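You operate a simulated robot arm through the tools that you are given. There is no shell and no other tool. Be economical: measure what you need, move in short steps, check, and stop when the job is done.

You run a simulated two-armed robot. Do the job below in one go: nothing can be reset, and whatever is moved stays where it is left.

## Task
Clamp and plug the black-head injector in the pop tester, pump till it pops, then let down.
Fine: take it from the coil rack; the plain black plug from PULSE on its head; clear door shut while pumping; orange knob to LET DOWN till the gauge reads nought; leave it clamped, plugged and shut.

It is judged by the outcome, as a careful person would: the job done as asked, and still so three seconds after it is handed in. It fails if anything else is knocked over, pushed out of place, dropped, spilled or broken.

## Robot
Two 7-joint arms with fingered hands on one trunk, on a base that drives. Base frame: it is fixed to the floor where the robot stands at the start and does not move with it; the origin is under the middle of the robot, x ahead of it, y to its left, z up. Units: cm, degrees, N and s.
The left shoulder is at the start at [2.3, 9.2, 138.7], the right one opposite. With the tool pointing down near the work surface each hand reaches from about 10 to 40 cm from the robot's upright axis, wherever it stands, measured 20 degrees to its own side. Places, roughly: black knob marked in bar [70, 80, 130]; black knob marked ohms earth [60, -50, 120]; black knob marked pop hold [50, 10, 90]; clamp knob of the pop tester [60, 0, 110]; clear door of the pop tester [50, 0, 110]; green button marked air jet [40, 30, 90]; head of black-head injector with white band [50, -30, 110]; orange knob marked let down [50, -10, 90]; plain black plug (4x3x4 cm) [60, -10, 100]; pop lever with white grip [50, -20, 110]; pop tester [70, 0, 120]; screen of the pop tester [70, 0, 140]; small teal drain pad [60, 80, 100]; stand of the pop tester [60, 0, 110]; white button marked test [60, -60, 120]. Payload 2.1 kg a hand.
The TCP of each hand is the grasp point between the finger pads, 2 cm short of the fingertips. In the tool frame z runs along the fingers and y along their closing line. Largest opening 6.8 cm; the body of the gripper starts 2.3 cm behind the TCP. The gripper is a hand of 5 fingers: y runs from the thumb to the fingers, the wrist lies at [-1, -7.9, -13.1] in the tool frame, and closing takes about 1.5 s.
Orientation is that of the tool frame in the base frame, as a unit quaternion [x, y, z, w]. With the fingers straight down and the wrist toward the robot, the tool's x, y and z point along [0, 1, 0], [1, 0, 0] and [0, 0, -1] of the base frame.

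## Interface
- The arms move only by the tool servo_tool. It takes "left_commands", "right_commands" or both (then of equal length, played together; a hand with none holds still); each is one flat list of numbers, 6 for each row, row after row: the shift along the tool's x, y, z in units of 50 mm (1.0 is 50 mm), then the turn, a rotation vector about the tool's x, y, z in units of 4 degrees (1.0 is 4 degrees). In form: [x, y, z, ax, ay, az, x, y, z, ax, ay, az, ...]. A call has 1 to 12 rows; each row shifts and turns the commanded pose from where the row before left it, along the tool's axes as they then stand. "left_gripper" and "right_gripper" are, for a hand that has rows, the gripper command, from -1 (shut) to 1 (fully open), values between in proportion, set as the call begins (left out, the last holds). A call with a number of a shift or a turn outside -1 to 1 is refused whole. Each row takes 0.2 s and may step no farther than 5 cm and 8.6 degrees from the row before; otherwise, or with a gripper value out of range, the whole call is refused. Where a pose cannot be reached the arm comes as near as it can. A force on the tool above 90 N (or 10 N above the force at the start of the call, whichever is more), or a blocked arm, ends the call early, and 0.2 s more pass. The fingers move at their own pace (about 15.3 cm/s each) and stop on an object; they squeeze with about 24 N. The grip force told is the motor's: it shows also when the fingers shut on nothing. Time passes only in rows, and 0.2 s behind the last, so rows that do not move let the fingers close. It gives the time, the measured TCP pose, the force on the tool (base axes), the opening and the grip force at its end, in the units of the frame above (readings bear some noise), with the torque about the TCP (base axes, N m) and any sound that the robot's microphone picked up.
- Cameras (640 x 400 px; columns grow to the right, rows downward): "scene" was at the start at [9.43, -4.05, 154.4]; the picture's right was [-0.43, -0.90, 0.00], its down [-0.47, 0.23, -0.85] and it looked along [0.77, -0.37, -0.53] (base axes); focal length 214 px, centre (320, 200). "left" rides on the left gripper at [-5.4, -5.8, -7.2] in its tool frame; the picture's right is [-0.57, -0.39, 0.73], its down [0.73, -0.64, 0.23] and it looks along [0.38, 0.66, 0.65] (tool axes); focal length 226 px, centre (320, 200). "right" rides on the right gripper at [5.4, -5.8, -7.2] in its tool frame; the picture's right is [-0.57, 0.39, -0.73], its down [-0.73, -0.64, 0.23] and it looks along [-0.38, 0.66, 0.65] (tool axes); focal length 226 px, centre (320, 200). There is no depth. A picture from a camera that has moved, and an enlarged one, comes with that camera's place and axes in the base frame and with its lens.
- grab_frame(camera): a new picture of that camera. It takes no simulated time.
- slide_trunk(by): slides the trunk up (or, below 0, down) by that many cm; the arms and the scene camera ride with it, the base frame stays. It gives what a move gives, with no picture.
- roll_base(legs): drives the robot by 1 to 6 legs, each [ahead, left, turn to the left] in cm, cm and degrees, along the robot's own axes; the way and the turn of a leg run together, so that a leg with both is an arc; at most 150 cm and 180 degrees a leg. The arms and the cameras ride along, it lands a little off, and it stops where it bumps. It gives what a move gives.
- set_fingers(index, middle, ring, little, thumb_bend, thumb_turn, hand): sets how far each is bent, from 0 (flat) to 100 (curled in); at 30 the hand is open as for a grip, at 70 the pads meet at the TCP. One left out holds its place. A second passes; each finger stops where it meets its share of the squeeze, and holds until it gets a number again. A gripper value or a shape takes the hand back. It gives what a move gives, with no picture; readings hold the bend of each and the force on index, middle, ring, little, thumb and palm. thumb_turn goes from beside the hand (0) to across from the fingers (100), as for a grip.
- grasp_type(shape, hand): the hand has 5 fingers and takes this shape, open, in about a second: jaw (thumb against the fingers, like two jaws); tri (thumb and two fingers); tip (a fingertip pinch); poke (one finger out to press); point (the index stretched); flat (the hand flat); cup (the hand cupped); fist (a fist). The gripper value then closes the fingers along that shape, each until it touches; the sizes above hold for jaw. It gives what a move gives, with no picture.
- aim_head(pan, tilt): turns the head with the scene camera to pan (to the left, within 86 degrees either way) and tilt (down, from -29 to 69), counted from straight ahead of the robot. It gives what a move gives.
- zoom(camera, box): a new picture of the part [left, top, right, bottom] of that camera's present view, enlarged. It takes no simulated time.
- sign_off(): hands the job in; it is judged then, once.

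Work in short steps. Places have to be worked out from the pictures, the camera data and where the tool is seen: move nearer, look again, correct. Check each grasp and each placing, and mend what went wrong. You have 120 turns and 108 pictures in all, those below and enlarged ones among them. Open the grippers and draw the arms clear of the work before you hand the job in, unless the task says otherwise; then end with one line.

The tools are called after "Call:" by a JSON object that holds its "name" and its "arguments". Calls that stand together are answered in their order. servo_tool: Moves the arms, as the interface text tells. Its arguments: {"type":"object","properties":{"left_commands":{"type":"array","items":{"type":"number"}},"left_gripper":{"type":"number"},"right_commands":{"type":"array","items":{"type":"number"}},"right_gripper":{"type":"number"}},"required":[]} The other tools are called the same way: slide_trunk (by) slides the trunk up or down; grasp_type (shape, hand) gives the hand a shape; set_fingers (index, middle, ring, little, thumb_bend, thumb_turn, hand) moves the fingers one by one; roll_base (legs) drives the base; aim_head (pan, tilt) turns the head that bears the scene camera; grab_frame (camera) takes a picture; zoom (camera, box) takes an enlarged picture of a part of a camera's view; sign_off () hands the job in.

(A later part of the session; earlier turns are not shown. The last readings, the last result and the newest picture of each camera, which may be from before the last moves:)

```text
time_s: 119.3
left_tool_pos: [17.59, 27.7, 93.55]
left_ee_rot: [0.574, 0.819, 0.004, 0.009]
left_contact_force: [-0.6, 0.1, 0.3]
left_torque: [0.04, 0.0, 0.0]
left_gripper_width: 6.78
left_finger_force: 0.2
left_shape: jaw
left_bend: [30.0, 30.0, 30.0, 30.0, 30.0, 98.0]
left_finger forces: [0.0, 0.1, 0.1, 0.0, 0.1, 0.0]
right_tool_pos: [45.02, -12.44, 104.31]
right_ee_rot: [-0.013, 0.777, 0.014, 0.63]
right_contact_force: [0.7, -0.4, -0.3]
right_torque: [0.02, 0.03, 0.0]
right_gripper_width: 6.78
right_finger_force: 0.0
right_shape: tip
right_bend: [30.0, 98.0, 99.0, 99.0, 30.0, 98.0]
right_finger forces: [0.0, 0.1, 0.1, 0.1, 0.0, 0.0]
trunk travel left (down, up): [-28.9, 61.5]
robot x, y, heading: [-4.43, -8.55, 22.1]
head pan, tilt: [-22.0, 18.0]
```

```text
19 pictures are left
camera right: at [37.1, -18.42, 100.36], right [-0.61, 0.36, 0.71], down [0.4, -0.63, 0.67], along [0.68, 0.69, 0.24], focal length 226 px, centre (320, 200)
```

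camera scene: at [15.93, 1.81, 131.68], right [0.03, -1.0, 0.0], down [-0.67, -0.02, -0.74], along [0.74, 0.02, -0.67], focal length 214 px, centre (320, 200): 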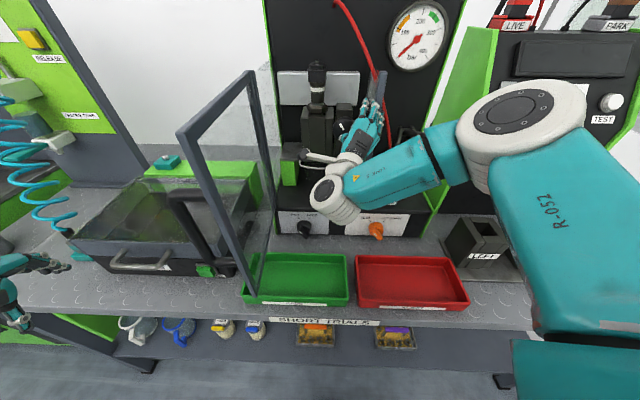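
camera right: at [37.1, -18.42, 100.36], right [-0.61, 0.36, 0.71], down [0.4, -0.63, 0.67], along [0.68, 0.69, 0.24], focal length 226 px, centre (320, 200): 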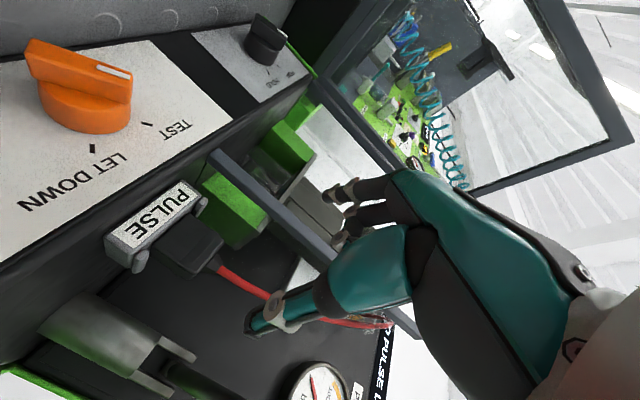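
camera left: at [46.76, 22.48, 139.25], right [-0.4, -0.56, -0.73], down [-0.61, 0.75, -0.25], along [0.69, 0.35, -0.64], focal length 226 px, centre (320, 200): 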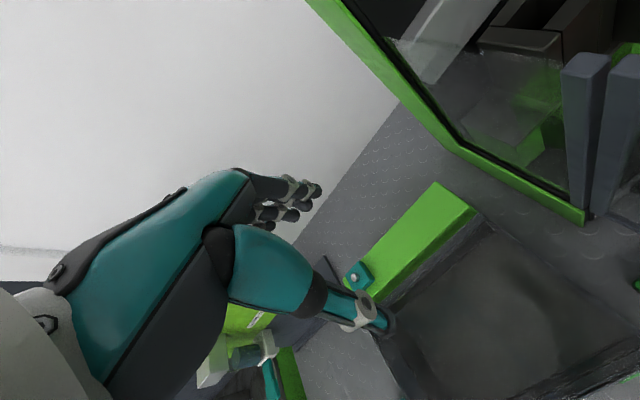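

Plug centre ≈(55.2,-12.6,100.3). First I raise the left hand (it is low near the bench edge), narrow the pinch a bit, and lower 2.9 cm.

Call:
{"name": "servo_tool", "arguments": {"left_commands": [0, 0, -0.9, 0, 0, 0, 0, 0, -0.9, 0, 0, 0, 0, 0, -0.9, 0, 0, 0, 0, 0, -0.9, 0, 0, 0], "right_commands": [0, 0, 0, 0, 0, 0, 0, 0, 0, 0, 0, 0, 0, 0, 0, 0, 0, 0, 0, 0, 0, 0, 0, 0], "right_gripper": 0.6}}

Call:
{"name": "slide_trunk", "arguments": {"by": -2.9}}

Call:
{"name": "roll_base", "arguments": {"legs": [[6.1, -2.9, 0]]}}

Call:
{"name": "grab_frame", "arguments": {"camera": "right"}}

```text
time_s: 120.3
left_tool_pos: [17.27, 27.57, 111.47]
left_ee_rot: [0.575, 0.818, 0.004, 0.009]
left_contact_force: [-0.1, 0.1, 0.7]
left_torque: [0.01, 0.0, 0.05]
left_gripper_width: 6.78
left_finger_force: 0.0
left_shape: jaw
left_bend: [30.0, 30.0, 30.0, 30.0, 30.0, 98.0]
left_finger forces: [0.1, 0.1, 0.1, 0.1, 0.0, 0.0]
right_tool_pos: [45.08, -12.32, 104.21]
right_ee_rot: [-0.014, 0.777, 0.015, 0.63]
right_contact_force: [-0.3, 0.6, 0.8]
right_torque: [0.03, 0.04, -0.02]
right_gripper_width: 5.46
right_finger_force: 0.1
right_shape: tip
right_bend: [28.0, 98.0, 99.0, 99.0, 50.0, 99.0]
right_finger forces: [0.0, 0.0, 0.0, 0.0, 0.0, 0.1]
trunk travel left (down, up): [-28.9, 61.5]
robot x, y, heading: [-4.23, -9.07, 22.3]
head pan, tilt: [-22.0, 18.0]
```

```text
time_s: 121.0
left_tool_pos: [17.23, 27.72, 108.54]
left_ee_rot: [0.574, 0.819, 0.004, 0.01]
left_contact_force: [-0.1, -0.2, -0.4]
left_torque: [0.02, -0.01, -0.01]
left_gripper_width: 6.79
left_finger_force: 0.0
left_shape: jaw
left_bend: [30.0, 30.0, 30.0, 30.0, 30.0, 98.0]
left_finger forces: [0.0, 0.0, 0.0, 0.0, 0.0, 0.0]
right_tool_pos: [45.0, -12.36, 101.35]
right_ee_rot: [-0.012, 0.777, 0.014, 0.63]
right_contact_force: [0.1, 0.4, 0.7]
right_torque: [0.02, 0.02, 0.02]
right_gripper_width: 5.47
right_finger_force: 0.0
right_shape: tip
right_bend: [28.0, 98.0, 99.0, 99.0, 50.0, 99.0]
right_finger forces: [0.0, 0.0, 0.0, 0.1, 0.0, 0.1]
trunk travel left (down, up): [-26.0, 64.4]
robot x, y, heading: [-4.18, -8.64, 22.1]
head pan, tilt: [-22.0, 18.0]
```

```text
time_s: 122.0
left_tool_pos: [24.03, 27.33, 108.53]
left_ee_rot: [0.575, 0.818, 0.004, 0.009]
left_contact_force: [0.5, 0.7, 0.5]
left_torque: [0.0, 0.0, -0.01]
left_gripper_width: 6.77
left_finger_force: 0.1
left_shape: jaw
left_bend: [30.0, 30.0, 30.0, 30.0, 30.0, 98.0]
left_finger forces: [0.0, 0.1, 0.1, 0.0, 0.0, 0.0]
right_tool_pos: [51.89, -12.74, 101.47]
right_ee_rot: [-0.013, 0.776, 0.015, 0.63]
right_contact_force: [0.4, -0.2, -0.1]
right_torque: [0.02, 0.0, 0.01]
right_gripper_width: 5.46
right_finger_force: 0.0
right_shape: tip
right_bend: [28.0, 98.0, 99.0, 99.0, 50.0, 99.0]
right_finger forces: [0.0, 0.0, 0.1, 0.0, 0.0, 0.1]
trunk travel left (down, up): [-26.0, 64.4]
robot x, y, heading: [2.21, -8.85, 22.0]
head pan, tilt: [-22.0, 18.0]
```

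```text
18 pictures are left
camera right: at [43.84, -18.85, 97.43], right [-0.61, 0.36, 0.71], down [0.4, -0.63, 0.67], along [0.68, 0.69, 0.24], focal length 226 px, centre (320, 200)
```

right: 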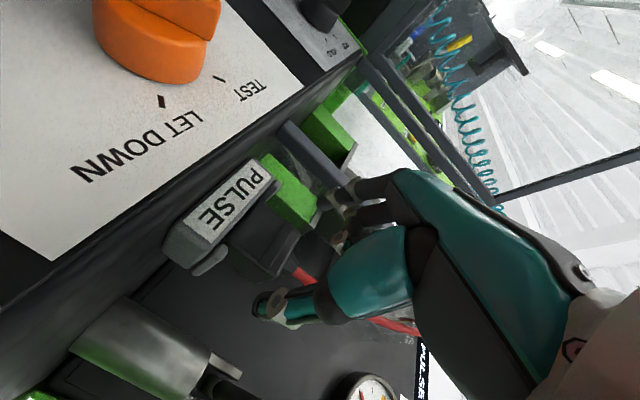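

Plug centre ≈(55.7,-12.6,99.9). Lower 0.8 cm and drive the last 3.6 cm, then close.

Call:
{"name": "slide_trunk", "arguments": {"by": -0.8}}

Call:
{"name": "roll_base", "arguments": {"legs": [[3.3, -1.44, 0]]}}

Call:
{"name": "servo_tool", "arguments": {"right_commands": [0, 0, 0, 0, 0, 0, 0, 0, 0, 0, 0, 0, 0, 0, 0, 0, 0, 0, 0, 0, 0, 0, 0, 0, 0, 0, 0, 0, 0, 0, 0, 0, 0, 0, 0, 0, 0, 0, 0, 0, 0, 0], "right_gripper": -1}}

Call:
{"name": "grab_frame", "arguments": {"camera": "right"}}

```text
time_s: 122.6
left_tool_pos: [24.03, 27.36, 107.76]
left_ee_rot: [0.575, 0.818, 0.004, 0.009]
left_contact_force: [0.1, 0.3, 0.6]
left_torque: [-0.03, -0.01, 0.02]
left_gripper_width: 6.77
left_finger_force: 0.1
left_shape: jaw
left_bend: [30.0, 30.0, 30.0, 30.0, 30.0, 98.0]
left_finger forces: [0.1, 0.0, 0.1, 0.0, 0.1, 0.0]
right_tool_pos: [51.72, -12.86, 100.54]
right_ee_rot: [-0.014, 0.776, 0.013, 0.63]
right_contact_force: [0.3, -0.4, -0.4]
right_torque: [-0.03, -0.02, 0.0]
right_gripper_width: 5.43
right_finger_force: 0.1
right_shape: tip
right_bend: [28.0, 98.0, 99.0, 99.0, 50.0, 99.0]
right_finger forces: [0.0, 0.0, 0.1, 0.0, 0.0, 0.1]
trunk travel left (down, up): [-25.2, 65.2]
robot x, y, heading: [2.82, -9.03, 21.8]
head pan, tilt: [-22.0, 18.0]
```

```text
time_s: 123.4
left_tool_pos: [27.57, 27.17, 107.73]
left_ee_rot: [0.575, 0.818, 0.004, 0.009]
left_contact_force: [0.6, 0.1, -0.4]
left_torque: [0.01, 0.03, 0.0]
left_gripper_width: 6.78
left_finger_force: 0.1
left_shape: jaw
left_bend: [30.0, 30.0, 30.0, 30.0, 30.0, 98.0]
left_finger forces: [0.0, 0.0, 0.0, 0.0, 0.0, 0.0]
right_tool_pos: [55.37, -12.87, 100.61]
right_ee_rot: [-0.013, 0.776, 0.014, 0.63]
right_contact_force: [-5.0, 0.0, -1.2]
right_torque: [-0.01, 0.0, 0.1]
right_gripper_width: 5.45
right_finger_force: 0.2
right_shape: tip
right_bend: [28.0, 98.0, 99.0, 99.0, 50.0, 99.0]
right_finger forces: [0.0, 4.9, 0.1, 0.0, 0.0, 0.0]
trunk travel left (down, up): [-25.2, 65.2]
robot x, y, heading: [6.49, -9.09, 22.0]
head pan, tilt: [-22.0, 18.0]
```

```text
time_s: 125.0
left_tool_pos: [27.66, 27.13, 107.7]
left_ee_rot: [0.575, 0.818, 0.004, 0.009]
left_contact_force: [-0.5, 0.2, -0.2]
left_torque: [0.01, -0.01, 0.0]
left_gripper_width: 6.76
left_finger_force: 0.1
left_shape: jaw
left_bend: [30.0, 30.0, 30.0, 30.0, 30.0, 98.0]
left_finger forces: [0.0, 0.0, 0.1, 0.1, 0.0, 0.0]
right_tool_pos: [55.38, -12.88, 100.66]
right_ee_rot: [-0.014, 0.776, 0.015, 0.63]
right_contact_force: [-4.0, -3.4, -0.4]
right_torque: [-0.09, -0.06, 0.02]
right_gripper_width: 2.82
right_finger_force: 24.0
right_shape: tip
right_bend: [74.0, 98.0, 100.0, 100.0, 74.0, 100.0]
right_finger forces: [18.2, 7.4, 0.0, 0.0, 21.8, 0.0]
trunk travel left (down, up): [-25.2, 65.2]
robot x, y, heading: [5.93, -8.95, 22.1]
head pan, tilt: [-22.0, 18.0]
```

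```text
17 pictures are left
camera right: at [47.42, -18.99, 96.64], right [-0.61, 0.36, 0.71], down [0.4, -0.63, 0.67], along [0.68, 0.69, 0.24], focal length 226 px, centre (320, 200)
```

right: 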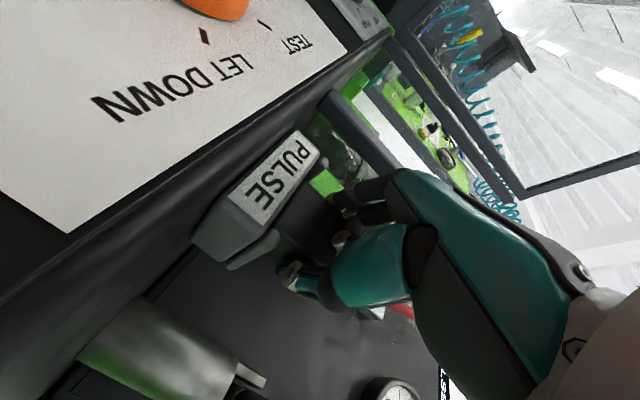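

Gripped (2.8 cm, 22 N). I lift it out of the dock by the trunk, 4 cm.

Call:
{"name": "slide_trunk", "arguments": {"by": 4}}

Call:
{"name": "grab_frame", "arguments": {"camera": "right"}}

```text
time_s: 125.9
left_tool_pos: [27.75, 27.23, 111.71]
left_ee_rot: [0.575, 0.818, 0.004, 0.009]
left_contact_force: [1.0, -0.5, 0.5]
left_torque: [-0.03, -0.03, 0.0]
left_gripper_width: 6.76
left_finger_force: 0.1
left_shape: jaw
left_bend: [30.0, 30.0, 30.0, 30.0, 30.0, 98.0]
left_finger forces: [0.1, 0.0, 0.0, 0.1, 0.1, 0.1]
right_tool_pos: [55.48, -12.91, 104.56]
right_ee_rot: [-0.014, 0.777, 0.014, 0.629]
right_contact_force: [-0.2, 1.3, -0.7]
right_torque: [0.01, 0.02, 0.0]
right_gripper_width: 2.83
right_finger_force: 23.9
right_shape: tip
right_bend: [25.0, 98.0, 100.0, 100.0, 77.0, 100.0]
right_finger forces: [18.7, 2.1, 0.0, 0.1, 19.2, 0.1]
trunk travel left (down, up): [-29.2, 61.2]
robot x, y, heading: [6.35, -8.92, 22.3]
head pan, tilt: [-22.0, 18.0]
```

```text
16 pictures are left
camera right: at [47.49, -18.95, 100.62], right [-0.61, 0.36, 0.71], down [0.4, -0.63, 0.67], along [0.68, 0.69, 0.24], focal length 226 px, centre (320, 200)
```

right: 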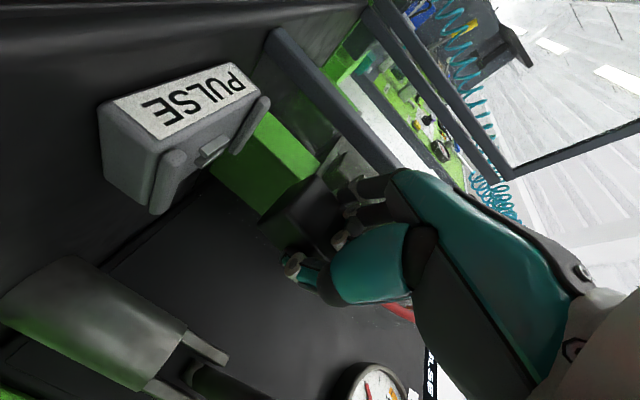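

Plug is out and held. I retreat 11 cm, shift left in front of the clamp, raise, and draw the left hand inward on the way.

Call:
{"name": "roll_base", "arguments": {"legs": [[-10.2, 4.1, 0], [6.3, 15.6, 0]]}}

Call:
{"name": "servo_tool", "arguments": {"left_commands": [-0.8, 0, 0, 0, 0, 0, -0.8, 0, 0, 0, 0, 0]}}

Call:
{"name": "slide_trunk", "arguments": {"by": 26.5}}

Call:
{"name": "aim_head", "arguments": {"pan": -22, "tilt": 35}}

Call:
{"name": "grab_frame", "arguments": {"camera": "scene"}}

```text
time_s: 128.1
left_tool_pos: [16.72, 44.12, 111.71]
left_ee_rot: [0.575, 0.818, 0.005, 0.01]
left_contact_force: [0.7, 0.0, 0.1]
left_torque: [-0.02, 0.01, 0.0]
left_gripper_width: 6.76
left_finger_force: 0.0
left_shape: jaw
left_bend: [30.0, 30.0, 30.0, 30.0, 30.0, 98.0]
left_finger forces: [0.1, 0.0, 0.1, 0.0, 0.0, 0.1]
right_tool_pos: [44.54, 4.0, 104.68]
right_ee_rot: [-0.013, 0.777, 0.013, 0.629]
right_contact_force: [-0.1, -0.1, -0.5]
right_torque: [-0.03, 0.0, -0.03]
right_gripper_width: 2.8
right_finger_force: 24.1
right_shape: tip
right_bend: [25.0, 98.0, 100.0, 100.0, 77.0, 100.0]
right_finger forces: [18.8, 2.2, 0.0, 0.1, 19.4, 0.0]
trunk travel left (down, up): [-29.2, 61.2]
robot x, y, heading: [-4.72, 7.48, 22.0]
head pan, tilt: [-22.0, 18.0]
```

```text
time_s: 128.7
left_tool_pos: [19.61, 36.23, 111.88]
left_ee_rot: [0.575, 0.818, 0.004, 0.009]
left_contact_force: [0.4, 0.0, 0.8]
left_torque: [-0.03, -0.03, 0.0]
left_gripper_width: 6.78
left_finger_force: 0.1
left_shape: jaw
left_bend: [30.0, 30.0, 30.0, 30.0, 30.0, 98.0]
left_finger forces: [0.0, 0.0, 0.0, 0.0, 0.1, 0.0]
right_tool_pos: [44.47, 3.84, 104.58]
right_ee_rot: [-0.012, 0.777, 0.014, 0.63]
right_contact_force: [0.0, 0.1, -1.0]
right_torque: [0.0, 0.01, 0.01]
right_gripper_width: 2.8
right_finger_force: 24.0
right_shape: tip
right_bend: [25.0, 98.0, 100.0, 100.0, 77.0, 100.0]
right_finger forces: [18.7, 2.1, 0.0, 0.1, 19.2, 0.0]
trunk travel left (down, up): [-29.2, 61.2]
robot x, y, heading: [-5.12, 7.72, 22.2]
head pan, tilt: [-22.0, 18.0]
```

```text
time_s: 131.4
left_tool_pos: [19.51, 36.46, 138.31]
left_ee_rot: [0.575, 0.818, 0.004, 0.009]
left_contact_force: [0.3, -0.6, 0.4]
left_torque: [-0.01, 0.04, 0.01]
left_gripper_width: 6.78
left_finger_force: 0.0
left_shape: jaw
left_bend: [30.0, 30.0, 30.0, 30.0, 30.0, 98.0]
left_finger forces: [0.1, 0.0, 0.1, 0.0, 0.0, 0.1]
right_tool_pos: [44.53, 3.92, 131.06]
right_ee_rot: [-0.013, 0.777, 0.014, 0.629]
right_contact_force: [-0.2, 0.6, 0.1]
right_torque: [0.0, -0.02, -0.03]
right_gripper_width: 2.84
right_finger_force: 24.1
right_shape: tip
right_bend: [25.0, 98.0, 100.0, 100.0, 77.0, 100.0]
right_finger forces: [18.8, 2.0, 0.0, 0.0, 19.2, 0.0]
trunk travel left (down, up): [-55.7, 34.7]
robot x, y, heading: [-4.68, 7.74, 22.1]
head pan, tilt: [-22.0, 18.0]
```

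```text
time_s: 132.2
left_tool_pos: [19.46, 36.54, 138.19]
left_ee_rot: [0.575, 0.818, 0.004, 0.009]
left_contact_force: [0.5, -0.1, 0.1]
left_torque: [0.01, -0.01, 0.01]
left_gripper_width: 6.77
left_finger_force: 0.1
left_shape: jaw
left_bend: [30.0, 30.0, 30.0, 30.0, 30.0, 98.0]
left_finger forces: [0.0, 0.0, 0.1, 0.0, 0.0, 0.0]
right_tool_pos: [44.53, 3.82, 131.08]
right_ee_rot: [-0.012, 0.777, 0.014, 0.629]
right_contact_force: [0.0, 0.0, -0.8]
right_torque: [0.03, 0.0, -0.01]
right_gripper_width: 2.82
right_finger_force: 24.0
right_shape: tip
right_bend: [25.0, 98.0, 100.0, 100.0, 77.0, 100.0]
right_finger forces: [18.7, 2.0, 0.0, 0.1, 19.3, 0.1]
trunk travel left (down, up): [-55.7, 34.7]
robot x, y, heading: [-4.63, 7.71, 22.1]
head pan, tilt: [-22.0, 35.0]
```

```text
15 pictures are left
camera scene: at [5.62, 8.16, 146.99], right [0.0, -1.0, 0.0], down [-0.57, 0.0, -0.82], along [0.82, 0.0, -0.57], focal length 214 px, centre (320, 200)
```

scene: 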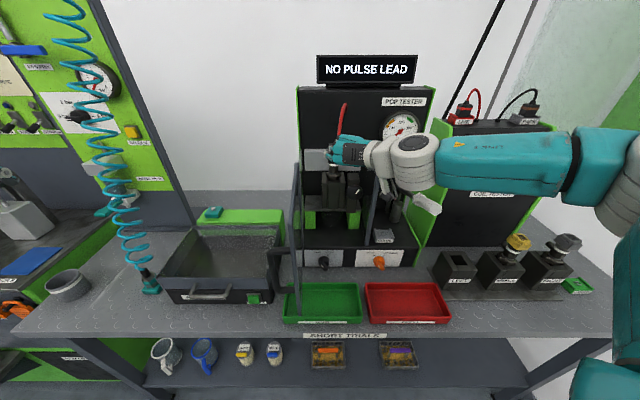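

All clear. I drive ahead 15.5 cm so the plug comes near above the injector head, then compare in two views.

Call:
{"name": "roll_base", "arguments": {"legs": [[14.4, -5.8, 0]]}}

Call:
{"name": "zoom", "arguments": {"camera": "right", "box": [160, 80, 480, 320]}}

Call:
{"name": "zoom", "arguments": {"camera": "scene", "box": [270, 80, 430, 220]}}

```text
time_s: 133.6
left_tool_pos: [35.32, 36.64, 138.31]
left_ee_rot: [0.575, 0.818, 0.003, 0.008]
left_contact_force: [0.5, 0.5, -0.3]
left_torque: [0.01, 0.0, -0.01]
left_gripper_width: 6.77
left_finger_force: 0.0
left_shape: jaw
left_bend: [30.0, 30.0, 30.0, 30.0, 30.0, 98.0]
left_finger forces: [0.1, 0.0, 0.0, 0.1, 0.0, 0.0]
right_tool_pos: [60.32, 4.0, 131.04]
right_ee_rot: [-0.012, 0.777, 0.014, 0.629]
right_contact_force: [0.2, 0.5, -1.1]
right_torque: [-0.01, 0.01, 0.03]
right_gripper_width: 2.81
right_finger_force: 23.8
right_shape: tip
right_bend: [25.0, 98.0, 100.0, 100.0, 77.0, 100.0]
right_finger forces: [18.8, 2.0, 0.0, 0.0, 19.2, 0.0]
trunk travel left (down, up): [-55.7, 34.7]
robot x, y, heading: [10.86, 7.93, 22.0]
head pan, tilt: [-22.0, 35.0]
```

```text
1.67 times, centred on (320, 200) of right
camera zoom: at [52.31, -2.06, 127.09], right [-0.61, 0.36, 0.71], down [0.4, -0.63, 0.67], along [0.69, 0.69, 0.24], focal length 377 px, centre (320, 200)
```

zoom: 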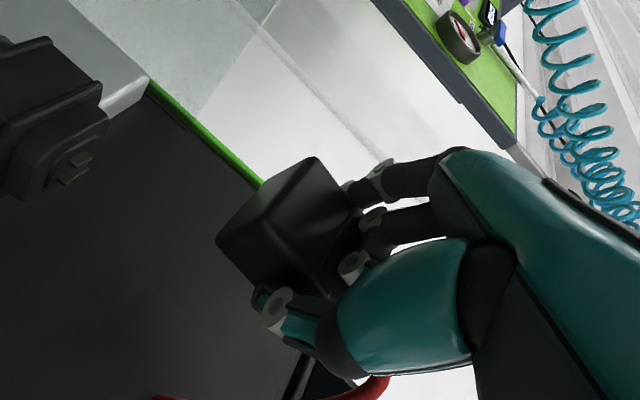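

```text
2.86 times, centred on (350, 150) of scene
camera zoom: at [21.44, 8.24, 146.98], right [0.0, -1.0, 0.0], down [-0.57, 0.0, -0.82], along [0.82, 0.0, -0.57], focal length 613 px, centre (234, 343)
```

zoom: 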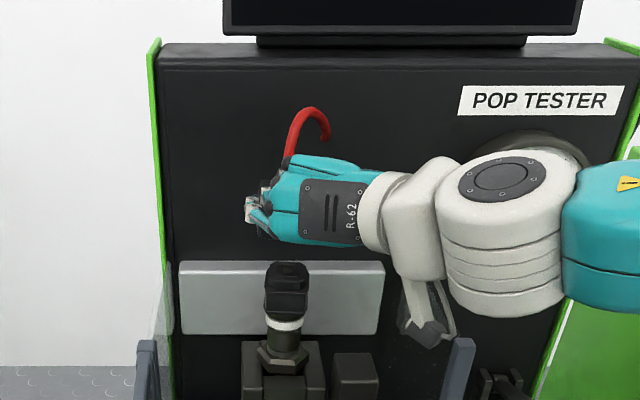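

Plug and head compare: I need ≈+3.7 cm in x and −0.5 in y. I do that by the base and lower 2 cm, then check.

Call:
{"name": "roll_base", "arguments": {"legs": [[3.24, -1.85, 0]]}}

Call:
{"name": "slide_trunk", "arguments": {"by": -2}}

Call:
{"name": "zoom", "arguments": {"camera": "right", "box": [160, 80, 480, 320]}}

Call:
{"name": "zoom", "arguments": {"camera": "scene", "box": [270, 80, 430, 220]}}

```text
time_s: 134.5
left_tool_pos: [38.93, 36.0, 138.28]
left_ee_rot: [0.576, 0.817, 0.003, 0.008]
left_contact_force: [0.0, 0.6, -0.2]
left_torque: [-0.02, 0.03, 0.0]
left_gripper_width: 6.75
left_finger_force: 0.1
left_shape: jaw
left_bend: [30.0, 30.0, 30.0, 30.0, 30.0, 98.0]
left_finger forces: [0.1, 0.0, 0.0, 0.1, 0.1, 0.0]
right_tool_pos: [64.03, 3.45, 131.0]
right_ee_rot: [-0.013, 0.777, 0.015, 0.629]
right_contact_force: [0.2, 0.6, -0.4]
right_torque: [0.02, 0.01, -0.01]
right_gripper_width: 2.81
right_finger_force: 24.0
right_shape: tip
right_bend: [25.0, 98.0, 100.0, 100.0, 77.0, 100.0]
right_finger forces: [18.7, 2.1, 0.0, 0.1, 19.2, 0.0]
trunk travel left (down, up): [-55.7, 34.7]
robot x, y, heading: [15.1, 7.01, 22.1]
head pan, tilt: [-22.0, 35.0]
```

```text
time_s: 135.2
left_tool_pos: [38.83, 36.02, 136.31]
left_ee_rot: [0.575, 0.818, 0.005, 0.01]
left_contact_force: [-0.2, -0.7, 0.0]
left_torque: [-0.01, 0.04, 0.01]
left_gripper_width: 6.79
left_finger_force: 0.1
left_shape: jaw
left_bend: [30.0, 30.0, 30.0, 30.0, 30.0, 98.0]
left_finger forces: [0.1, 0.1, 0.0, 0.1, 0.0, 0.1]
right_tool_pos: [63.96, 3.46, 128.99]
right_ee_rot: [-0.013, 0.777, 0.013, 0.629]
right_contact_force: [0.1, -0.2, 0.1]
right_torque: [0.03, 0.02, 0.0]
right_gripper_width: 2.84
right_finger_force: 24.2
right_shape: tip
right_bend: [25.0, 98.0, 100.0, 100.0, 77.0, 100.0]
right_finger forces: [18.6, 2.1, 0.1, 0.1, 19.1, 0.0]
trunk travel left (down, up): [-53.7, 36.7]
robot x, y, heading: [14.68, 7.6, 22.2]
head pan, tilt: [-22.0, 35.0]
```

```text
1.67 times, centred on (320, 200) of right
camera zoom: at [55.93, -2.58, 125.11], right [-0.61, 0.36, 0.71], down [0.4, -0.63, 0.67], along [0.69, 0.69, 0.24], focal length 377 px, centre (320, 200)
```

zoom: 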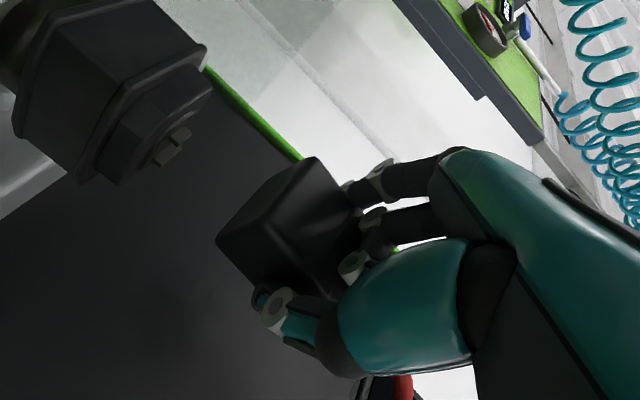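

```text
2.86 times, centred on (350, 150) of scene
camera zoom: at [25.15, 7.77, 144.98], right [0.0, -1.0, 0.0], down [-0.57, 0.0, -0.82], along [0.82, 0.0, -0.57], focal length 613 px, centre (234, 343)
```

zoom: 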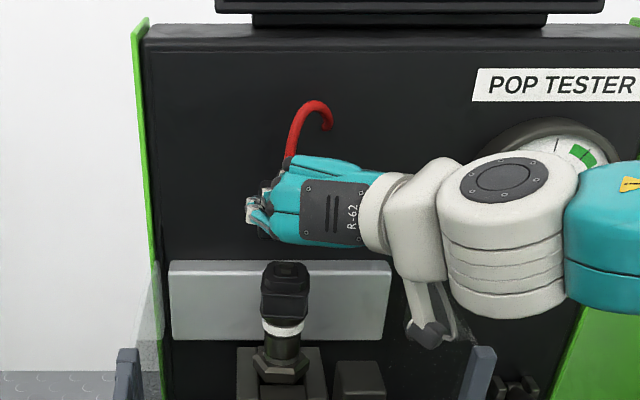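

Offset still ≈+0.75 cm in x. I correct with the arm and lower by the trunk 1.5 cm, watching the force.

Call:
{"name": "servo_tool", "arguments": {"right_commands": [0, 0, 0.15, 0, 0, 0]}}

Call:
{"name": "slide_trunk", "arguments": {"by": -1.5}}

Call:
{"name": "zoom", "arguments": {"camera": "right", "box": [160, 80, 480, 320]}}

```text
time_s: 135.6
left_tool_pos: [38.97, 36.03, 136.41]
left_ee_rot: [0.575, 0.818, 0.005, 0.009]
left_contact_force: [0.6, -0.2, 0.5]
left_torque: [-0.02, -0.03, 0.0]
left_gripper_width: 6.79
left_finger_force: 0.0
left_shape: jaw
left_bend: [30.0, 30.0, 30.0, 30.0, 30.0, 98.0]
left_finger forces: [0.1, 0.0, 0.1, 0.1, 0.0, 0.1]
right_tool_pos: [64.68, 3.52, 128.86]
right_ee_rot: [-0.013, 0.777, 0.013, 0.629]
right_contact_force: [-0.2, 0.1, -0.2]
right_torque: [0.01, -0.02, -0.05]
right_gripper_width: 2.83
right_finger_force: 23.7
right_shape: tip
right_bend: [25.0, 98.0, 100.0, 100.0, 77.0, 100.0]
right_finger forces: [18.7, 2.0, 0.0, 0.0, 19.2, 0.0]
trunk travel left (down, up): [-53.7, 36.7]
robot x, y, heading: [14.41, 7.01, 21.8]
head pan, tilt: [-22.0, 35.0]
```

```text
time_s: 136.2
left_tool_pos: [38.89, 36.02, 134.77]
left_ee_rot: [0.575, 0.818, 0.003, 0.009]
left_contact_force: [-0.6, -0.2, -0.1]
left_torque: [-0.02, 0.0, 0.0]
left_gripper_width: 6.8
left_finger_force: 0.0
left_shape: jaw
left_bend: [30.0, 30.0, 30.0, 30.0, 30.0, 98.0]
left_finger forces: [0.0, 0.0, 0.0, 0.0, 0.0, 0.1]
right_tool_pos: [64.59, 3.67, 127.43]
right_ee_rot: [-0.012, 0.776, 0.013, 0.63]
right_contact_force: [-0.1, -0.1, -0.7]
right_torque: [-0.02, 0.01, 0.03]
right_gripper_width: 2.83
right_finger_force: 23.9
right_shape: tip
right_bend: [25.0, 98.0, 100.0, 100.0, 77.0, 100.0]
right_finger forces: [18.8, 2.0, 0.0, 0.0, 19.2, 0.0]
trunk travel left (down, up): [-52.2, 38.2]
robot x, y, heading: [14.98, 7.17, 21.9]
head pan, tilt: [-22.0, 35.0]
```

```text
1.67 times, centred on (320, 200) of right
camera zoom: at [56.66, -2.56, 123.47], right [-0.61, 0.36, 0.71], down [0.4, -0.63, 0.67], along [0.69, 0.69, 0.24], focal length 377 px, centre (320, 200)
```

zoom: 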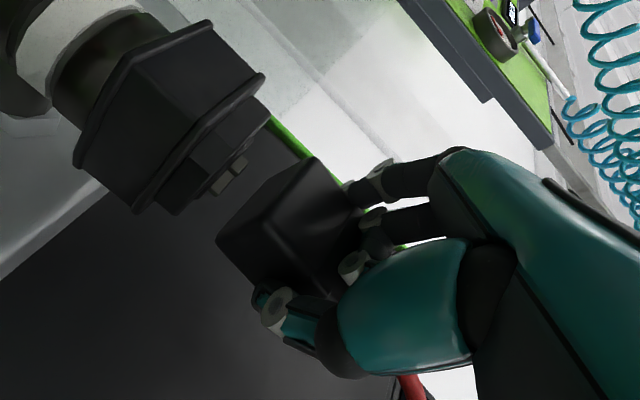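

Well aligned now. Lower 1.2 cm.

Call:
{"name": "slide_trunk", "arguments": {"by": -1.2}}

Call:
{"name": "slide_trunk", "arguments": {"by": -0.6}}

```text
time_s: 136.8
left_tool_pos: [38.83, 36.13, 133.61]
left_ee_rot: [0.575, 0.818, 0.004, 0.009]
left_contact_force: [-0.6, 0.1, -0.2]
left_torque: [-0.01, -0.02, -0.01]
left_gripper_width: 6.76
left_finger_force: 0.0
left_shape: jaw
left_bend: [30.0, 30.0, 30.0, 30.0, 30.0, 98.0]
left_finger forces: [0.1, 0.1, 0.0, 0.0, 0.1, 0.0]
right_tool_pos: [64.77, 3.55, 126.18]
right_ee_rot: [-0.013, 0.777, 0.014, 0.629]
right_contact_force: [0.4, 0.4, -0.1]
right_torque: [0.06, -0.01, 0.0]
right_gripper_width: 2.82
right_finger_force: 24.1
right_shape: tip
right_bend: [25.0, 98.0, 100.0, 100.0, 77.0, 100.0]
right_finger forces: [18.8, 2.4, 0.0, 0.0, 19.0, 0.1]
trunk travel left (down, up): [-51.0, 39.4]
robot x, y, heading: [15.03, 7.19, 22.0]
head pan, tilt: [-22.0, 35.0]
```

```text
time_s: 137.3
left_tool_pos: [38.83, 36.17, 133.0]
left_ee_rot: [0.575, 0.818, 0.005, 0.011]
left_contact_force: [1.1, -0.1, 0.3]
left_torque: [-0.02, -0.01, 0.02]
left_gripper_width: 6.76
left_finger_force: 0.1
left_shape: jaw
left_bend: [30.0, 30.0, 30.0, 30.0, 30.0, 98.0]
left_finger forces: [0.0, 0.0, 0.1, 0.0, 0.0, 0.0]
right_tool_pos: [64.57, 3.46, 125.68]
right_ee_rot: [-0.012, 0.776, 0.014, 0.63]
right_contact_force: [-3.4, -0.8, 8.3]
right_torque: [0.16, -0.1, 0.04]
right_gripper_width: 2.8
right_finger_force: 24.1
right_shape: tip
right_bend: [24.0, 98.0, 100.0, 100.0, 77.0, 100.0]
right_finger forces: [18.6, 6.8, 0.0, 0.0, 19.0, 0.0]
trunk travel left (down, up): [-50.4, 40.0]
robot x, y, heading: [14.42, 6.91, 22.2]
head pan, tilt: [-22.0, 35.0]
```

Contact at 8 N. I press 0.5 cm more and look at screen and plug.

Call:
{"name": "slide_trunk", "arguments": {"by": -0.5}}

Call:
{"name": "aim_head", "arguments": {"pan": -22, "tilt": 24}}

Call:
{"name": "zoom", "arguments": {"camera": "scene", "box": [250, 40, 450, 240]}}

```text
time_s: 137.9
left_tool_pos: [38.62, 36.02, 132.52]
left_ee_rot: [0.575, 0.818, 0.005, 0.01]
left_contact_force: [0.3, 0.3, 0.1]
left_torque: [-0.03, 0.0, -0.02]
left_gripper_width: 6.77
left_finger_force: 0.1
left_shape: jaw
left_bend: [30.0, 30.0, 30.0, 30.0, 30.0, 98.0]
left_finger forces: [0.0, 0.1, 0.1, 0.1, 0.0, 0.1]
right_tool_pos: [64.61, 3.52, 125.21]
right_ee_rot: [-0.013, 0.776, 0.013, 0.631]
right_contact_force: [-2.3, -0.9, 17.4]
right_torque: [0.38, -0.25, 0.04]
right_gripper_width: 2.77
right_finger_force: 24.1
right_shape: tip
right_bend: [24.0, 98.0, 100.0, 100.0, 77.0, 100.0]
right_finger forces: [17.8, 7.0, 0.0, 0.0, 18.8, 0.0]
trunk travel left (down, up): [-49.9, 40.5]
robot x, y, heading: [14.54, 7.2, 22.2]
head pan, tilt: [-22.0, 35.0]
```

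```text
time_s: 138.6
left_tool_pos: [38.57, 36.02, 132.59]
left_ee_rot: [0.576, 0.818, 0.004, 0.011]
left_contact_force: [-0.5, 0.2, -0.5]
left_torque: [0.0, -0.01, 0.01]
left_gripper_width: 6.79
left_finger_force: 0.0
left_shape: jaw
left_bend: [30.0, 30.0, 30.0, 30.0, 30.0, 98.0]
left_finger forces: [0.1, 0.0, 0.1, 0.0, 0.1, 0.1]
right_tool_pos: [64.48, 3.47, 125.17]
right_ee_rot: [-0.012, 0.776, 0.014, 0.63]
right_contact_force: [-1.7, -1.0, 14.6]
right_torque: [0.3, -0.19, -0.04]
right_gripper_width: 2.78
right_finger_force: 23.9
right_shape: tip
right_bend: [24.0, 98.0, 100.0, 100.0, 77.0, 100.0]
right_finger forces: [17.6, 3.5, 0.1, 0.0, 19.1, 0.1]
trunk travel left (down, up): [-49.9, 40.5]
robot x, y, heading: [14.88, 7.85, 21.8]
head pan, tilt: [-22.0, 24.0]
```

```text
2.00 times, centred on (350, 140) of scene
camera zoom: at [25.64, 7.85, 142.92], right [0.0, -1.0, 0.0], down [-0.41, 0.0, -0.91], along [0.91, 0.0, -0.41], focal length 429 px, centre (260, 320)
```

zoom: 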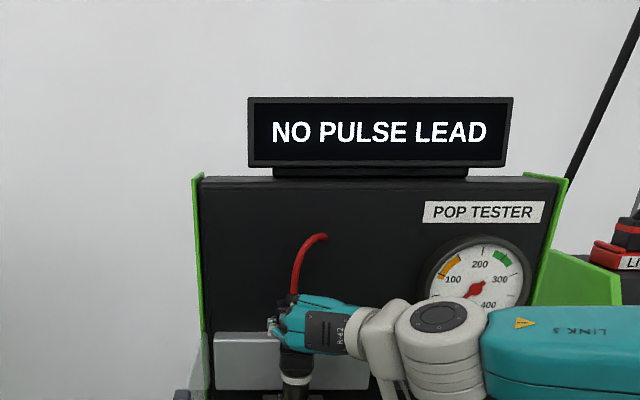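

Not yet connected. Check the fit from the wrist camera.

Call:
{"name": "zoom", "arguments": {"camera": "right", "box": [160, 80, 400, 290]}}

```text
1.90 times, centred on (280, 185) of right
camera zoom: at [56.52, -2.57, 121.23], right [-0.61, 0.36, 0.71], down [0.4, -0.63, 0.67], along [0.69, 0.69, 0.24], focal length 431 px, centre (396, 229)
```

zoom: 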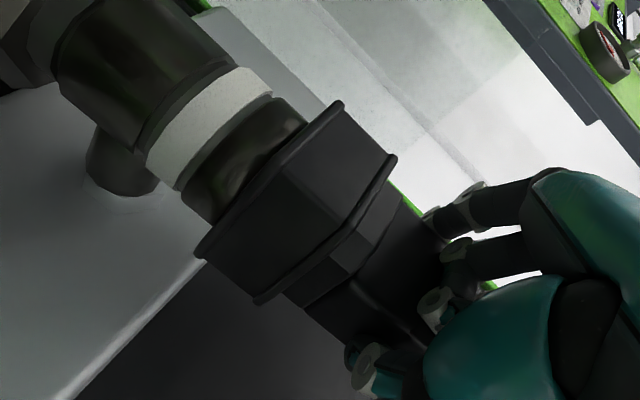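

The plug is on the boss, nearly seated. I press a bit more and work it gently with small sideways moves.

Call:
{"name": "slide_trunk", "arguments": {"by": -0.4}}

Call:
{"name": "servo_tool", "arguments": {"right_commands": [0, 0.05, 0, 0, 0, 0, 0, -0.1, 0, 0, 0, 0, 0, 0.05, 0.05, 0, 0, 0, 0, 0, -0.1, 0, 0, 0, 0, 0, 0.05, 0, 0, 0]}}

```text
time_s: 139.1
left_tool_pos: [38.63, 36.1, 132.21]
left_ee_rot: [0.575, 0.818, 0.005, 0.01]
left_contact_force: [0.8, 0.1, 0.7]
left_torque: [-0.01, 0.02, -0.02]
left_gripper_width: 6.78
left_finger_force: 0.1
left_shape: jaw
left_bend: [30.0, 30.0, 30.0, 30.0, 30.0, 98.0]
left_finger forces: [0.1, 0.0, 0.0, 0.0, 0.0, 0.1]
right_tool_pos: [64.52, 3.46, 124.74]
right_ee_rot: [-0.013, 0.776, 0.014, 0.63]
right_contact_force: [-1.2, -1.7, 20.5]
right_torque: [0.42, -0.3, 0.0]
right_gripper_width: 2.75
right_finger_force: 23.9
right_shape: tip
right_bend: [23.0, 98.0, 100.0, 100.0, 77.0, 100.0]
right_finger forces: [17.4, 4.8, 0.0, 0.0, 19.7, 0.0]
trunk travel left (down, up): [-49.5, 40.9]
robot x, y, heading: [14.75, 7.31, 22.1]
head pan, tilt: [-22.0, 24.0]
```

```text
time_s: 140.3
left_tool_pos: [38.77, 36.08, 132.03]
left_ee_rot: [0.575, 0.818, 0.005, 0.01]
left_contact_force: [0.2, 0.2, 1.1]
left_torque: [0.04, 0.0, 0.03]
left_gripper_width: 6.8
left_finger_force: 0.1
left_shape: jaw
left_bend: [30.0, 30.0, 30.0, 30.0, 30.0, 98.0]
left_finger forces: [0.0, 0.0, 0.0, 0.1, 0.1, 0.1]
right_tool_pos: [64.42, 3.55, 124.71]
right_ee_rot: [-0.012, 0.777, 0.013, 0.629]
right_contact_force: [-1.1, -1.5, 18.1]
right_torque: [0.36, -0.27, 0.0]
right_gripper_width: 2.74
right_finger_force: 24.0
right_shape: tip
right_bend: [23.0, 98.0, 100.0, 100.0, 77.0, 100.0]
right_finger forces: [16.5, 4.2, 0.1, 0.0, 18.6, 0.1]
trunk travel left (down, up): [-49.5, 40.9]
robot x, y, heading: [14.91, 7.11, 22.2]
head pan, tilt: [-22.0, 24.0]
```

Force plateaus near 20 N. One look at the screen and the fit.

Call:
{"name": "zoom", "arguments": {"camera": "scene", "box": [290, 80, 400, 240]}}

```text
2.50 times, centred on (345, 160) of scene
camera zoom: at [25.67, 7.85, 142.53], right [0.0, -1.0, 0.0], down [-0.41, 0.0, -0.91], along [0.91, 0.0, -0.41], focal length 536 px, centre (258, 300)
```

zoom: 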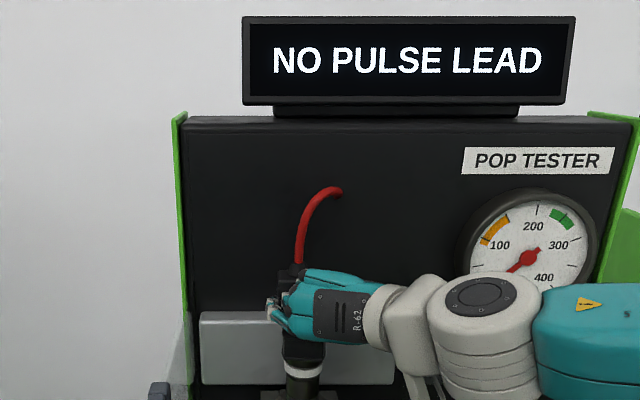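

The cable base is ≈1 cm left of the head: the plug had slid toward the index finger, along the wrist camera's blind line, so it sits ≈(+1.1,+1.1) off. I lift 2 cm, shift back (−1.1,−1.1) and lower again.

Call:
{"name": "slide_trunk", "arguments": {"by": 2}}

Call:
{"name": "servo_tool", "arguments": {"right_commands": [0, -0.11, -0.11, 0, 0, 0, 0, -0.11, -0.11, 0, 0, 0]}}

Call:
{"name": "slide_trunk", "arguments": {"by": -1.5}}

Call:
{"name": "slide_trunk", "arguments": {"by": -0.7}}

```text
time_s: 141.0
left_tool_pos: [38.92, 36.14, 134.06]
left_ee_rot: [0.575, 0.818, 0.004, 0.009]
left_contact_force: [-0.7, 0.6, 0.5]
left_torque: [-0.01, 0.01, 0.04]
left_gripper_width: 6.77
left_finger_force: 0.0
left_shape: jaw
left_bend: [30.0, 30.0, 30.0, 30.0, 30.0, 98.0]
left_finger forces: [0.1, 0.0, 0.2, 0.1, 0.1, 0.0]
right_tool_pos: [64.64, 3.55, 126.54]
right_ee_rot: [-0.014, 0.778, 0.013, 0.627]
right_contact_force: [-0.4, 0.0, -0.5]
right_torque: [-0.01, 0.0, 0.0]
right_gripper_width: 2.82
right_finger_force: 23.7
right_shape: tip
right_bend: [23.0, 99.0, 100.0, 100.0, 78.0, 100.0]
right_finger forces: [18.0, 0.4, 0.0, 0.0, 18.2, 0.0]
trunk travel left (down, up): [-51.5, 38.9]
robot x, y, heading: [14.62, 7.63, 21.8]
head pan, tilt: [-22.0, 24.0]
```

```text
time_s: 141.6
left_tool_pos: [38.85, 36.06, 134.16]
left_ee_rot: [0.575, 0.818, 0.004, 0.009]
left_contact_force: [0.6, -0.8, 0.4]
left_torque: [0.01, 0.0, -0.02]
left_gripper_width: 6.77
left_finger_force: 0.1
left_shape: jaw
left_bend: [30.0, 30.0, 30.0, 30.0, 30.0, 98.0]
left_finger forces: [0.1, 0.0, 0.0, 0.0, 0.0, 0.1]
right_tool_pos: [63.57, 2.41, 126.88]
right_ee_rot: [-0.013, 0.777, 0.014, 0.629]
right_contact_force: [-0.1, -0.5, 0.5]
right_torque: [0.02, 0.0, -0.01]
right_gripper_width: 2.8
right_finger_force: 24.1
right_shape: tip
right_bend: [23.0, 100.0, 100.0, 100.0, 78.0, 100.0]
right_finger forces: [18.0, 0.2, 0.0, 0.1, 18.2, 0.1]
trunk travel left (down, up): [-51.5, 38.9]
robot x, y, heading: [14.99, 7.49, 22.2]
head pan, tilt: [-22.0, 24.0]
```

```text
time_s: 142.2
left_tool_pos: [38.87, 36.07, 132.57]
left_ee_rot: [0.575, 0.818, 0.005, 0.01]
left_contact_force: [0.2, 0.8, -0.6]
left_torque: [-0.02, -0.02, 0.02]
left_gripper_width: 6.78
left_finger_force: 0.1
left_shape: jaw
left_bend: [30.0, 30.0, 30.0, 30.0, 30.0, 98.0]
left_finger forces: [0.1, 0.0, 0.0, 0.0, 0.0, 0.0]
right_tool_pos: [63.57, 2.43, 125.4]
right_ee_rot: [-0.013, 0.776, 0.013, 0.63]
right_contact_force: [0.0, -0.1, 1.6]
right_torque: [0.04, -0.05, 0.0]
right_gripper_width: 2.78
right_finger_force: 24.0
right_shape: tip
right_bend: [23.0, 99.0, 100.0, 100.0, 78.0, 100.0]
right_finger forces: [19.1, 2.8, 0.0, 0.0, 18.0, 0.1]
trunk travel left (down, up): [-50.0, 40.4]
robot x, y, heading: [14.67, 7.41, 22.2]
head pan, tilt: [-22.0, 24.0]
```

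```text
time_s: 142.8
left_tool_pos: [38.81, 36.26, 131.93]
left_ee_rot: [0.575, 0.818, 0.005, 0.01]
left_contact_force: [-0.6, 0.1, 0.7]
left_torque: [-0.01, -0.02, 0.0]
left_gripper_width: 6.78
left_finger_force: 0.1
left_shape: jaw
left_bend: [30.0, 30.0, 30.0, 30.0, 30.0, 98.0]
left_finger forces: [0.0, 0.0, 0.0, 0.0, 0.0, 0.0]
right_tool_pos: [63.4, 2.4, 124.95]
right_ee_rot: [-0.013, 0.776, 0.013, 0.631]
right_contact_force: [-1.1, -0.7, 15.2]
right_torque: [0.32, -0.18, 0.0]
right_gripper_width: 2.76
right_finger_force: 23.7
right_shape: tip
right_bend: [22.0, 98.0, 100.0, 100.0, 78.0, 100.0]
right_finger forces: [18.5, 5.4, 0.0, 0.0, 19.4, 0.1]
trunk travel left (down, up): [-49.3, 41.1]
robot x, y, heading: [15.06, 7.16, 21.9]
head pan, tilt: [-22.0, 24.0]
```

Still resting on top. I check the lateral alignment closely.

Call:
{"name": "zoom", "arguments": {"camera": "scene", "box": [290, 150, 370, 240]}}

```text
4.44 times, centred on (330, 195) of scene
camera zoom: at [25.71, 7.88, 142.33], right [0.0, -1.0, 0.0], down [-0.41, 0.0, -0.91], along [0.91, 0.0, -0.41], focal length 953 px, centre (276, 222)
```

zoom: 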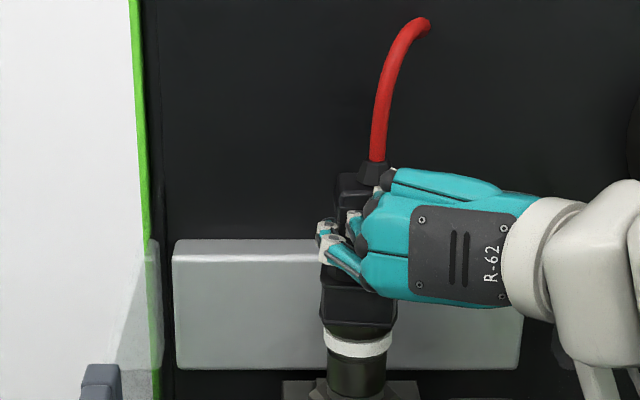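

Now the plug is ≈0.4 cm too far right (over-corrected). I lift slightly, move (+0.4,+0.4), and press again.

Call:
{"name": "slide_trunk", "arguments": {"by": 0.8}}

Call:
{"name": "servo_tool", "arguments": {"right_commands": [0, 0.08, 0.085, 0, 0, 0]}}

Call:
{"name": "slide_trunk", "arguments": {"by": -1.1}}

Call:
{"name": "slide_trunk", "arguments": {"by": -0.4}}

```text
time_s: 143.4
left_tool_pos: [38.89, 36.03, 132.59]
left_ee_rot: [0.574, 0.819, 0.005, 0.009]
left_contact_force: [-0.1, 0.5, -1.2]
left_torque: [-0.01, -0.04, 0.04]
left_gripper_width: 6.79
left_finger_force: 0.1
left_shape: jaw
left_bend: [30.0, 30.0, 30.0, 30.0, 30.0, 98.0]
left_finger forces: [0.0, 0.0, 0.0, 0.0, 0.0, 0.1]
right_tool_pos: [63.61, 2.33, 125.43]
right_ee_rot: [-0.014, 0.778, 0.013, 0.629]
right_contact_force: [0.6, 0.0, 0.8]
right_torque: [-0.01, -0.04, -0.01]
right_gripper_width: 2.76
right_finger_force: 24.1
right_shape: tip
right_bend: [22.0, 98.0, 100.0, 100.0, 78.0, 100.0]
right_finger forces: [17.7, 1.8, 0.0, 0.0, 17.8, 0.0]
trunk travel left (down, up): [-50.1, 40.3]
robot x, y, heading: [14.76, 7.22, 21.9]
head pan, tilt: [-22.0, 24.0]
```

```text
time_s: 143.8
left_tool_pos: [38.79, 36.04, 132.71]
left_ee_rot: [0.575, 0.818, 0.004, 0.009]
left_contact_force: [-0.1, -0.1, -0.7]
left_torque: [-0.01, -0.02, 0.01]
left_gripper_width: 6.8
left_finger_force: 0.0
left_shape: jaw
left_bend: [30.0, 30.0, 30.0, 30.0, 30.0, 98.0]
left_finger forces: [0.0, 0.0, 0.1, 0.0, 0.0, 0.0]
right_tool_pos: [63.97, 2.81, 125.55]
right_ee_rot: [-0.012, 0.777, 0.013, 0.629]
right_contact_force: [-0.1, -1.4, 1.1]
right_torque: [0.01, -0.03, 0.03]
right_gripper_width: 2.77
right_finger_force: 24.4
right_shape: tip
right_bend: [22.0, 98.0, 100.0, 100.0, 78.0, 100.0]
right_finger forces: [17.7, 2.0, 0.0, 0.1, 18.1, 0.1]
trunk travel left (down, up): [-50.1, 40.3]
robot x, y, heading: [14.82, 7.27, 22.1]
head pan, tilt: [-22.0, 24.0]
```

```text
time_s: 144.4
left_tool_pos: [38.64, 35.95, 131.64]
left_ee_rot: [0.575, 0.818, 0.004, 0.011]
left_contact_force: [0.1, 0.1, 0.5]
left_torque: [-0.03, -0.01, 0.01]
left_gripper_width: 6.78
left_finger_force: 0.0
left_shape: jaw
left_bend: [30.0, 30.0, 30.0, 30.0, 30.0, 98.0]
left_finger forces: [0.0, 0.0, 0.1, 0.1, 0.1, 0.0]
right_tool_pos: [63.89, 2.79, 124.53]
right_ee_rot: [-0.013, 0.775, 0.014, 0.632]
right_contact_force: [0.2, -0.2, 23.9]
right_torque: [0.52, -0.27, -0.03]
right_gripper_width: 2.7
right_finger_force: 24.2
right_shape: tip
right_bend: [21.0, 98.0, 100.0, 100.0, 78.0, 100.0]
right_finger forces: [18.0, 4.2, 0.0, 0.1, 18.2, 0.0]
trunk travel left (down, up): [-49.0, 41.4]
robot x, y, heading: [14.39, 7.23, 22.2]
head pan, tilt: [-22.0, 24.0]
```

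```text
time_s: 144.9
left_tool_pos: [38.73, 36.01, 131.28]
left_ee_rot: [0.575, 0.818, 0.004, 0.01]
left_contact_force: [0.1, 0.6, -0.4]
left_torque: [0.02, -0.01, -0.03]
left_gripper_width: 6.77
left_finger_force: 0.0
left_shape: jaw
left_bend: [30.0, 30.0, 30.0, 30.0, 30.0, 98.0]
left_finger forces: [0.0, 0.0, 0.0, 0.0, 0.0, 0.0]
right_tool_pos: [63.74, 2.82, 124.02]
right_ee_rot: [-0.013, 0.776, 0.014, 0.631]
right_contact_force: [1.3, -0.9, 25.0]
right_torque: [0.5, -0.27, -0.03]
right_gripper_width: 2.65
right_finger_force: 23.7
right_shape: tip
right_bend: [21.0, 98.0, 100.0, 100.0, 77.0, 100.0]
right_finger forces: [17.6, 1.6, 0.0, 0.0, 18.3, 0.1]
trunk travel left (down, up): [-48.6, 41.8]
robot x, y, heading: [14.26, 7.5, 21.8]
head pan, tilt: [-22.0, 24.0]
```

Check screen again.

Call:
{"name": "zoom", "arguments": {"camera": "scene", "box": [280, 70, 400, 240]}}

```text
2.35 times, centred on (340, 155) of scene
camera zoom: at [25.71, 7.91, 141.63], right [0.0, -1.0, 0.0], down [-0.41, 0.0, -0.91], along [0.91, 0.0, -0.41], focal length 505 px, centre (273, 306)
```

zoom: 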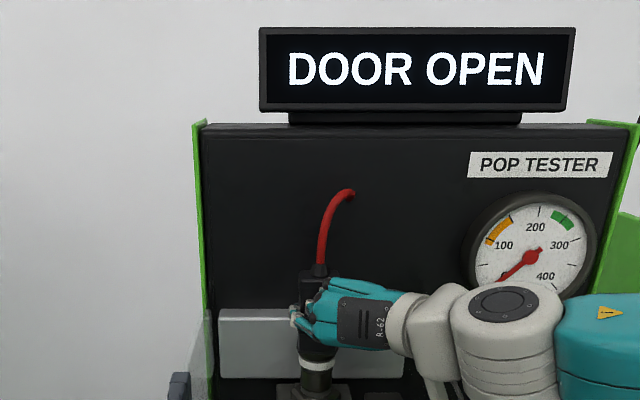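

DOOR OPEN: the plug is seated. I release with the fingers set individually, so that the index doesn't push it, and then retreat straight back.

Call:
{"name": "set_fingers", "arguments": {"hand": "right", "index": 5, "thumb_bend": 25}}

Call:
{"name": "roll_base", "arguments": {"legs": [[-18.5, 7.5, 0]]}}

Call:
{"name": "aim_head", "arguments": {"pan": -18, "tilt": 32}}

Call:
{"name": "grab_frame", "arguments": {"camera": "scene"}}

```text
time_s: 145.9
left_tool_pos: [38.69, 36.06, 131.21]
left_ee_rot: [0.575, 0.818, 0.004, 0.01]
left_contact_force: [-0.4, 0.7, 0.2]
left_torque: [-0.02, -0.02, -0.01]
left_gripper_width: 6.78
left_finger_force: 0.1
left_shape: jaw
left_bend: [30.0, 30.0, 30.0, 30.0, 30.0, 98.0]
left_finger forces: [0.0, 0.0, 0.0, 0.0, 0.1, 0.0]
right_tool_pos: [63.93, 2.73, 123.89]
right_ee_rot: [-0.014, 0.777, 0.013, 0.63]
right_contact_force: [-6.2, 0.9, -1.8]
right_torque: [-0.05, -0.05, 0.11]
right_gripper_width: 8.69
right_finger_force: 3.2
right_shape: fingers
right_bend: [5.0, 98.0, 100.0, 100.0, 25.0, 100.0]
right_finger forces: [0.0, 6.5, 0.1, 0.1, 0.0, 0.0]
trunk travel left (down, up): [-48.6, 41.8]
robot x, y, heading: [14.86, 7.26, 21.7]
head pan, tilt: [-22.0, 24.0]
```

```text
time_s: 147.5
left_tool_pos: [18.85, 36.16, 131.13]
left_ee_rot: [0.575, 0.818, 0.004, 0.01]
left_contact_force: [0.8, -0.4, -0.2]
left_torque: [0.01, 0.01, 0.04]
left_gripper_width: 6.79
left_finger_force: 0.1
left_shape: jaw
left_bend: [30.0, 30.0, 30.0, 30.0, 30.0, 98.0]
left_finger forces: [0.0, 0.0, 0.0, 0.0, 0.0, 0.0]
right_tool_pos: [43.9, 2.84, 123.85]
right_ee_rot: [-0.013, 0.776, 0.012, 0.63]
right_contact_force: [-0.9, 0.7, -0.5]
right_torque: [-0.04, 0.01, 0.01]
right_gripper_width: 8.68
right_finger_force: 0.0
right_shape: fingers
right_bend: [5.0, 98.0, 100.0, 100.0, 25.0, 100.0]
right_finger forces: [0.0, 0.0, 0.0, 0.1, 0.1, 0.1]
trunk travel left (down, up): [-48.6, 41.8]
robot x, y, heading: [-5.23, 7.0, 22.2]
head pan, tilt: [-22.0, 24.0]
```

```text
time_s: 148.2
left_tool_pos: [18.93, 36.08, 131.22]
left_ee_rot: [0.576, 0.817, 0.005, 0.009]
left_contact_force: [0.6, 0.0, -0.3]
left_torque: [0.0, 0.01, 0.0]
left_gripper_width: 6.79
left_finger_force: 0.0
left_shape: jaw
left_bend: [30.0, 30.0, 30.0, 30.0, 30.0, 98.0]
left_finger forces: [0.0, 0.0, 0.1, 0.1, 0.1, 0.1]
right_tool_pos: [43.85, 2.74, 124.0]
right_ee_rot: [-0.013, 0.777, 0.012, 0.629]
right_contact_force: [0.1, -0.5, -0.7]
right_torque: [0.0, -0.02, -0.02]
right_gripper_width: 8.68
right_finger_force: 0.0
right_shape: fingers
right_bend: [5.0, 98.0, 100.0, 100.0, 25.0, 100.0]
right_finger forces: [0.0, 0.0, 0.0, 0.1, 0.0, 0.0]
trunk travel left (down, up): [-48.6, 41.8]
robot x, y, heading: [-5.19, 7.31, 21.9]
head pan, tilt: [-18.0, 32.0]
```

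```text
4 pictures are left
camera scene: at [5.57, 8.59, 140.33], right [0.07, -1.0, 0.0], down [-0.53, -0.04, -0.85], along [0.85, 0.06, -0.53], focal length 214 px, centre (320, 200)
```

scene: 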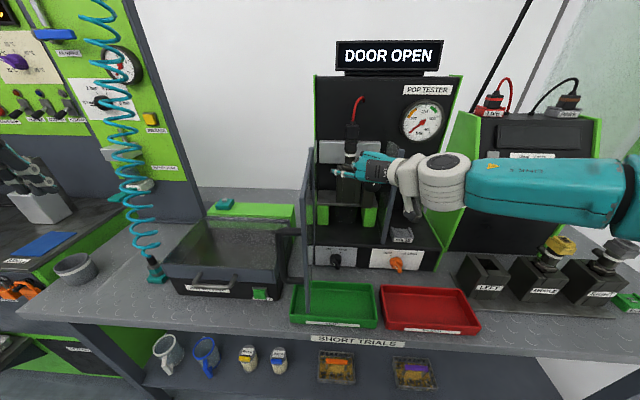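

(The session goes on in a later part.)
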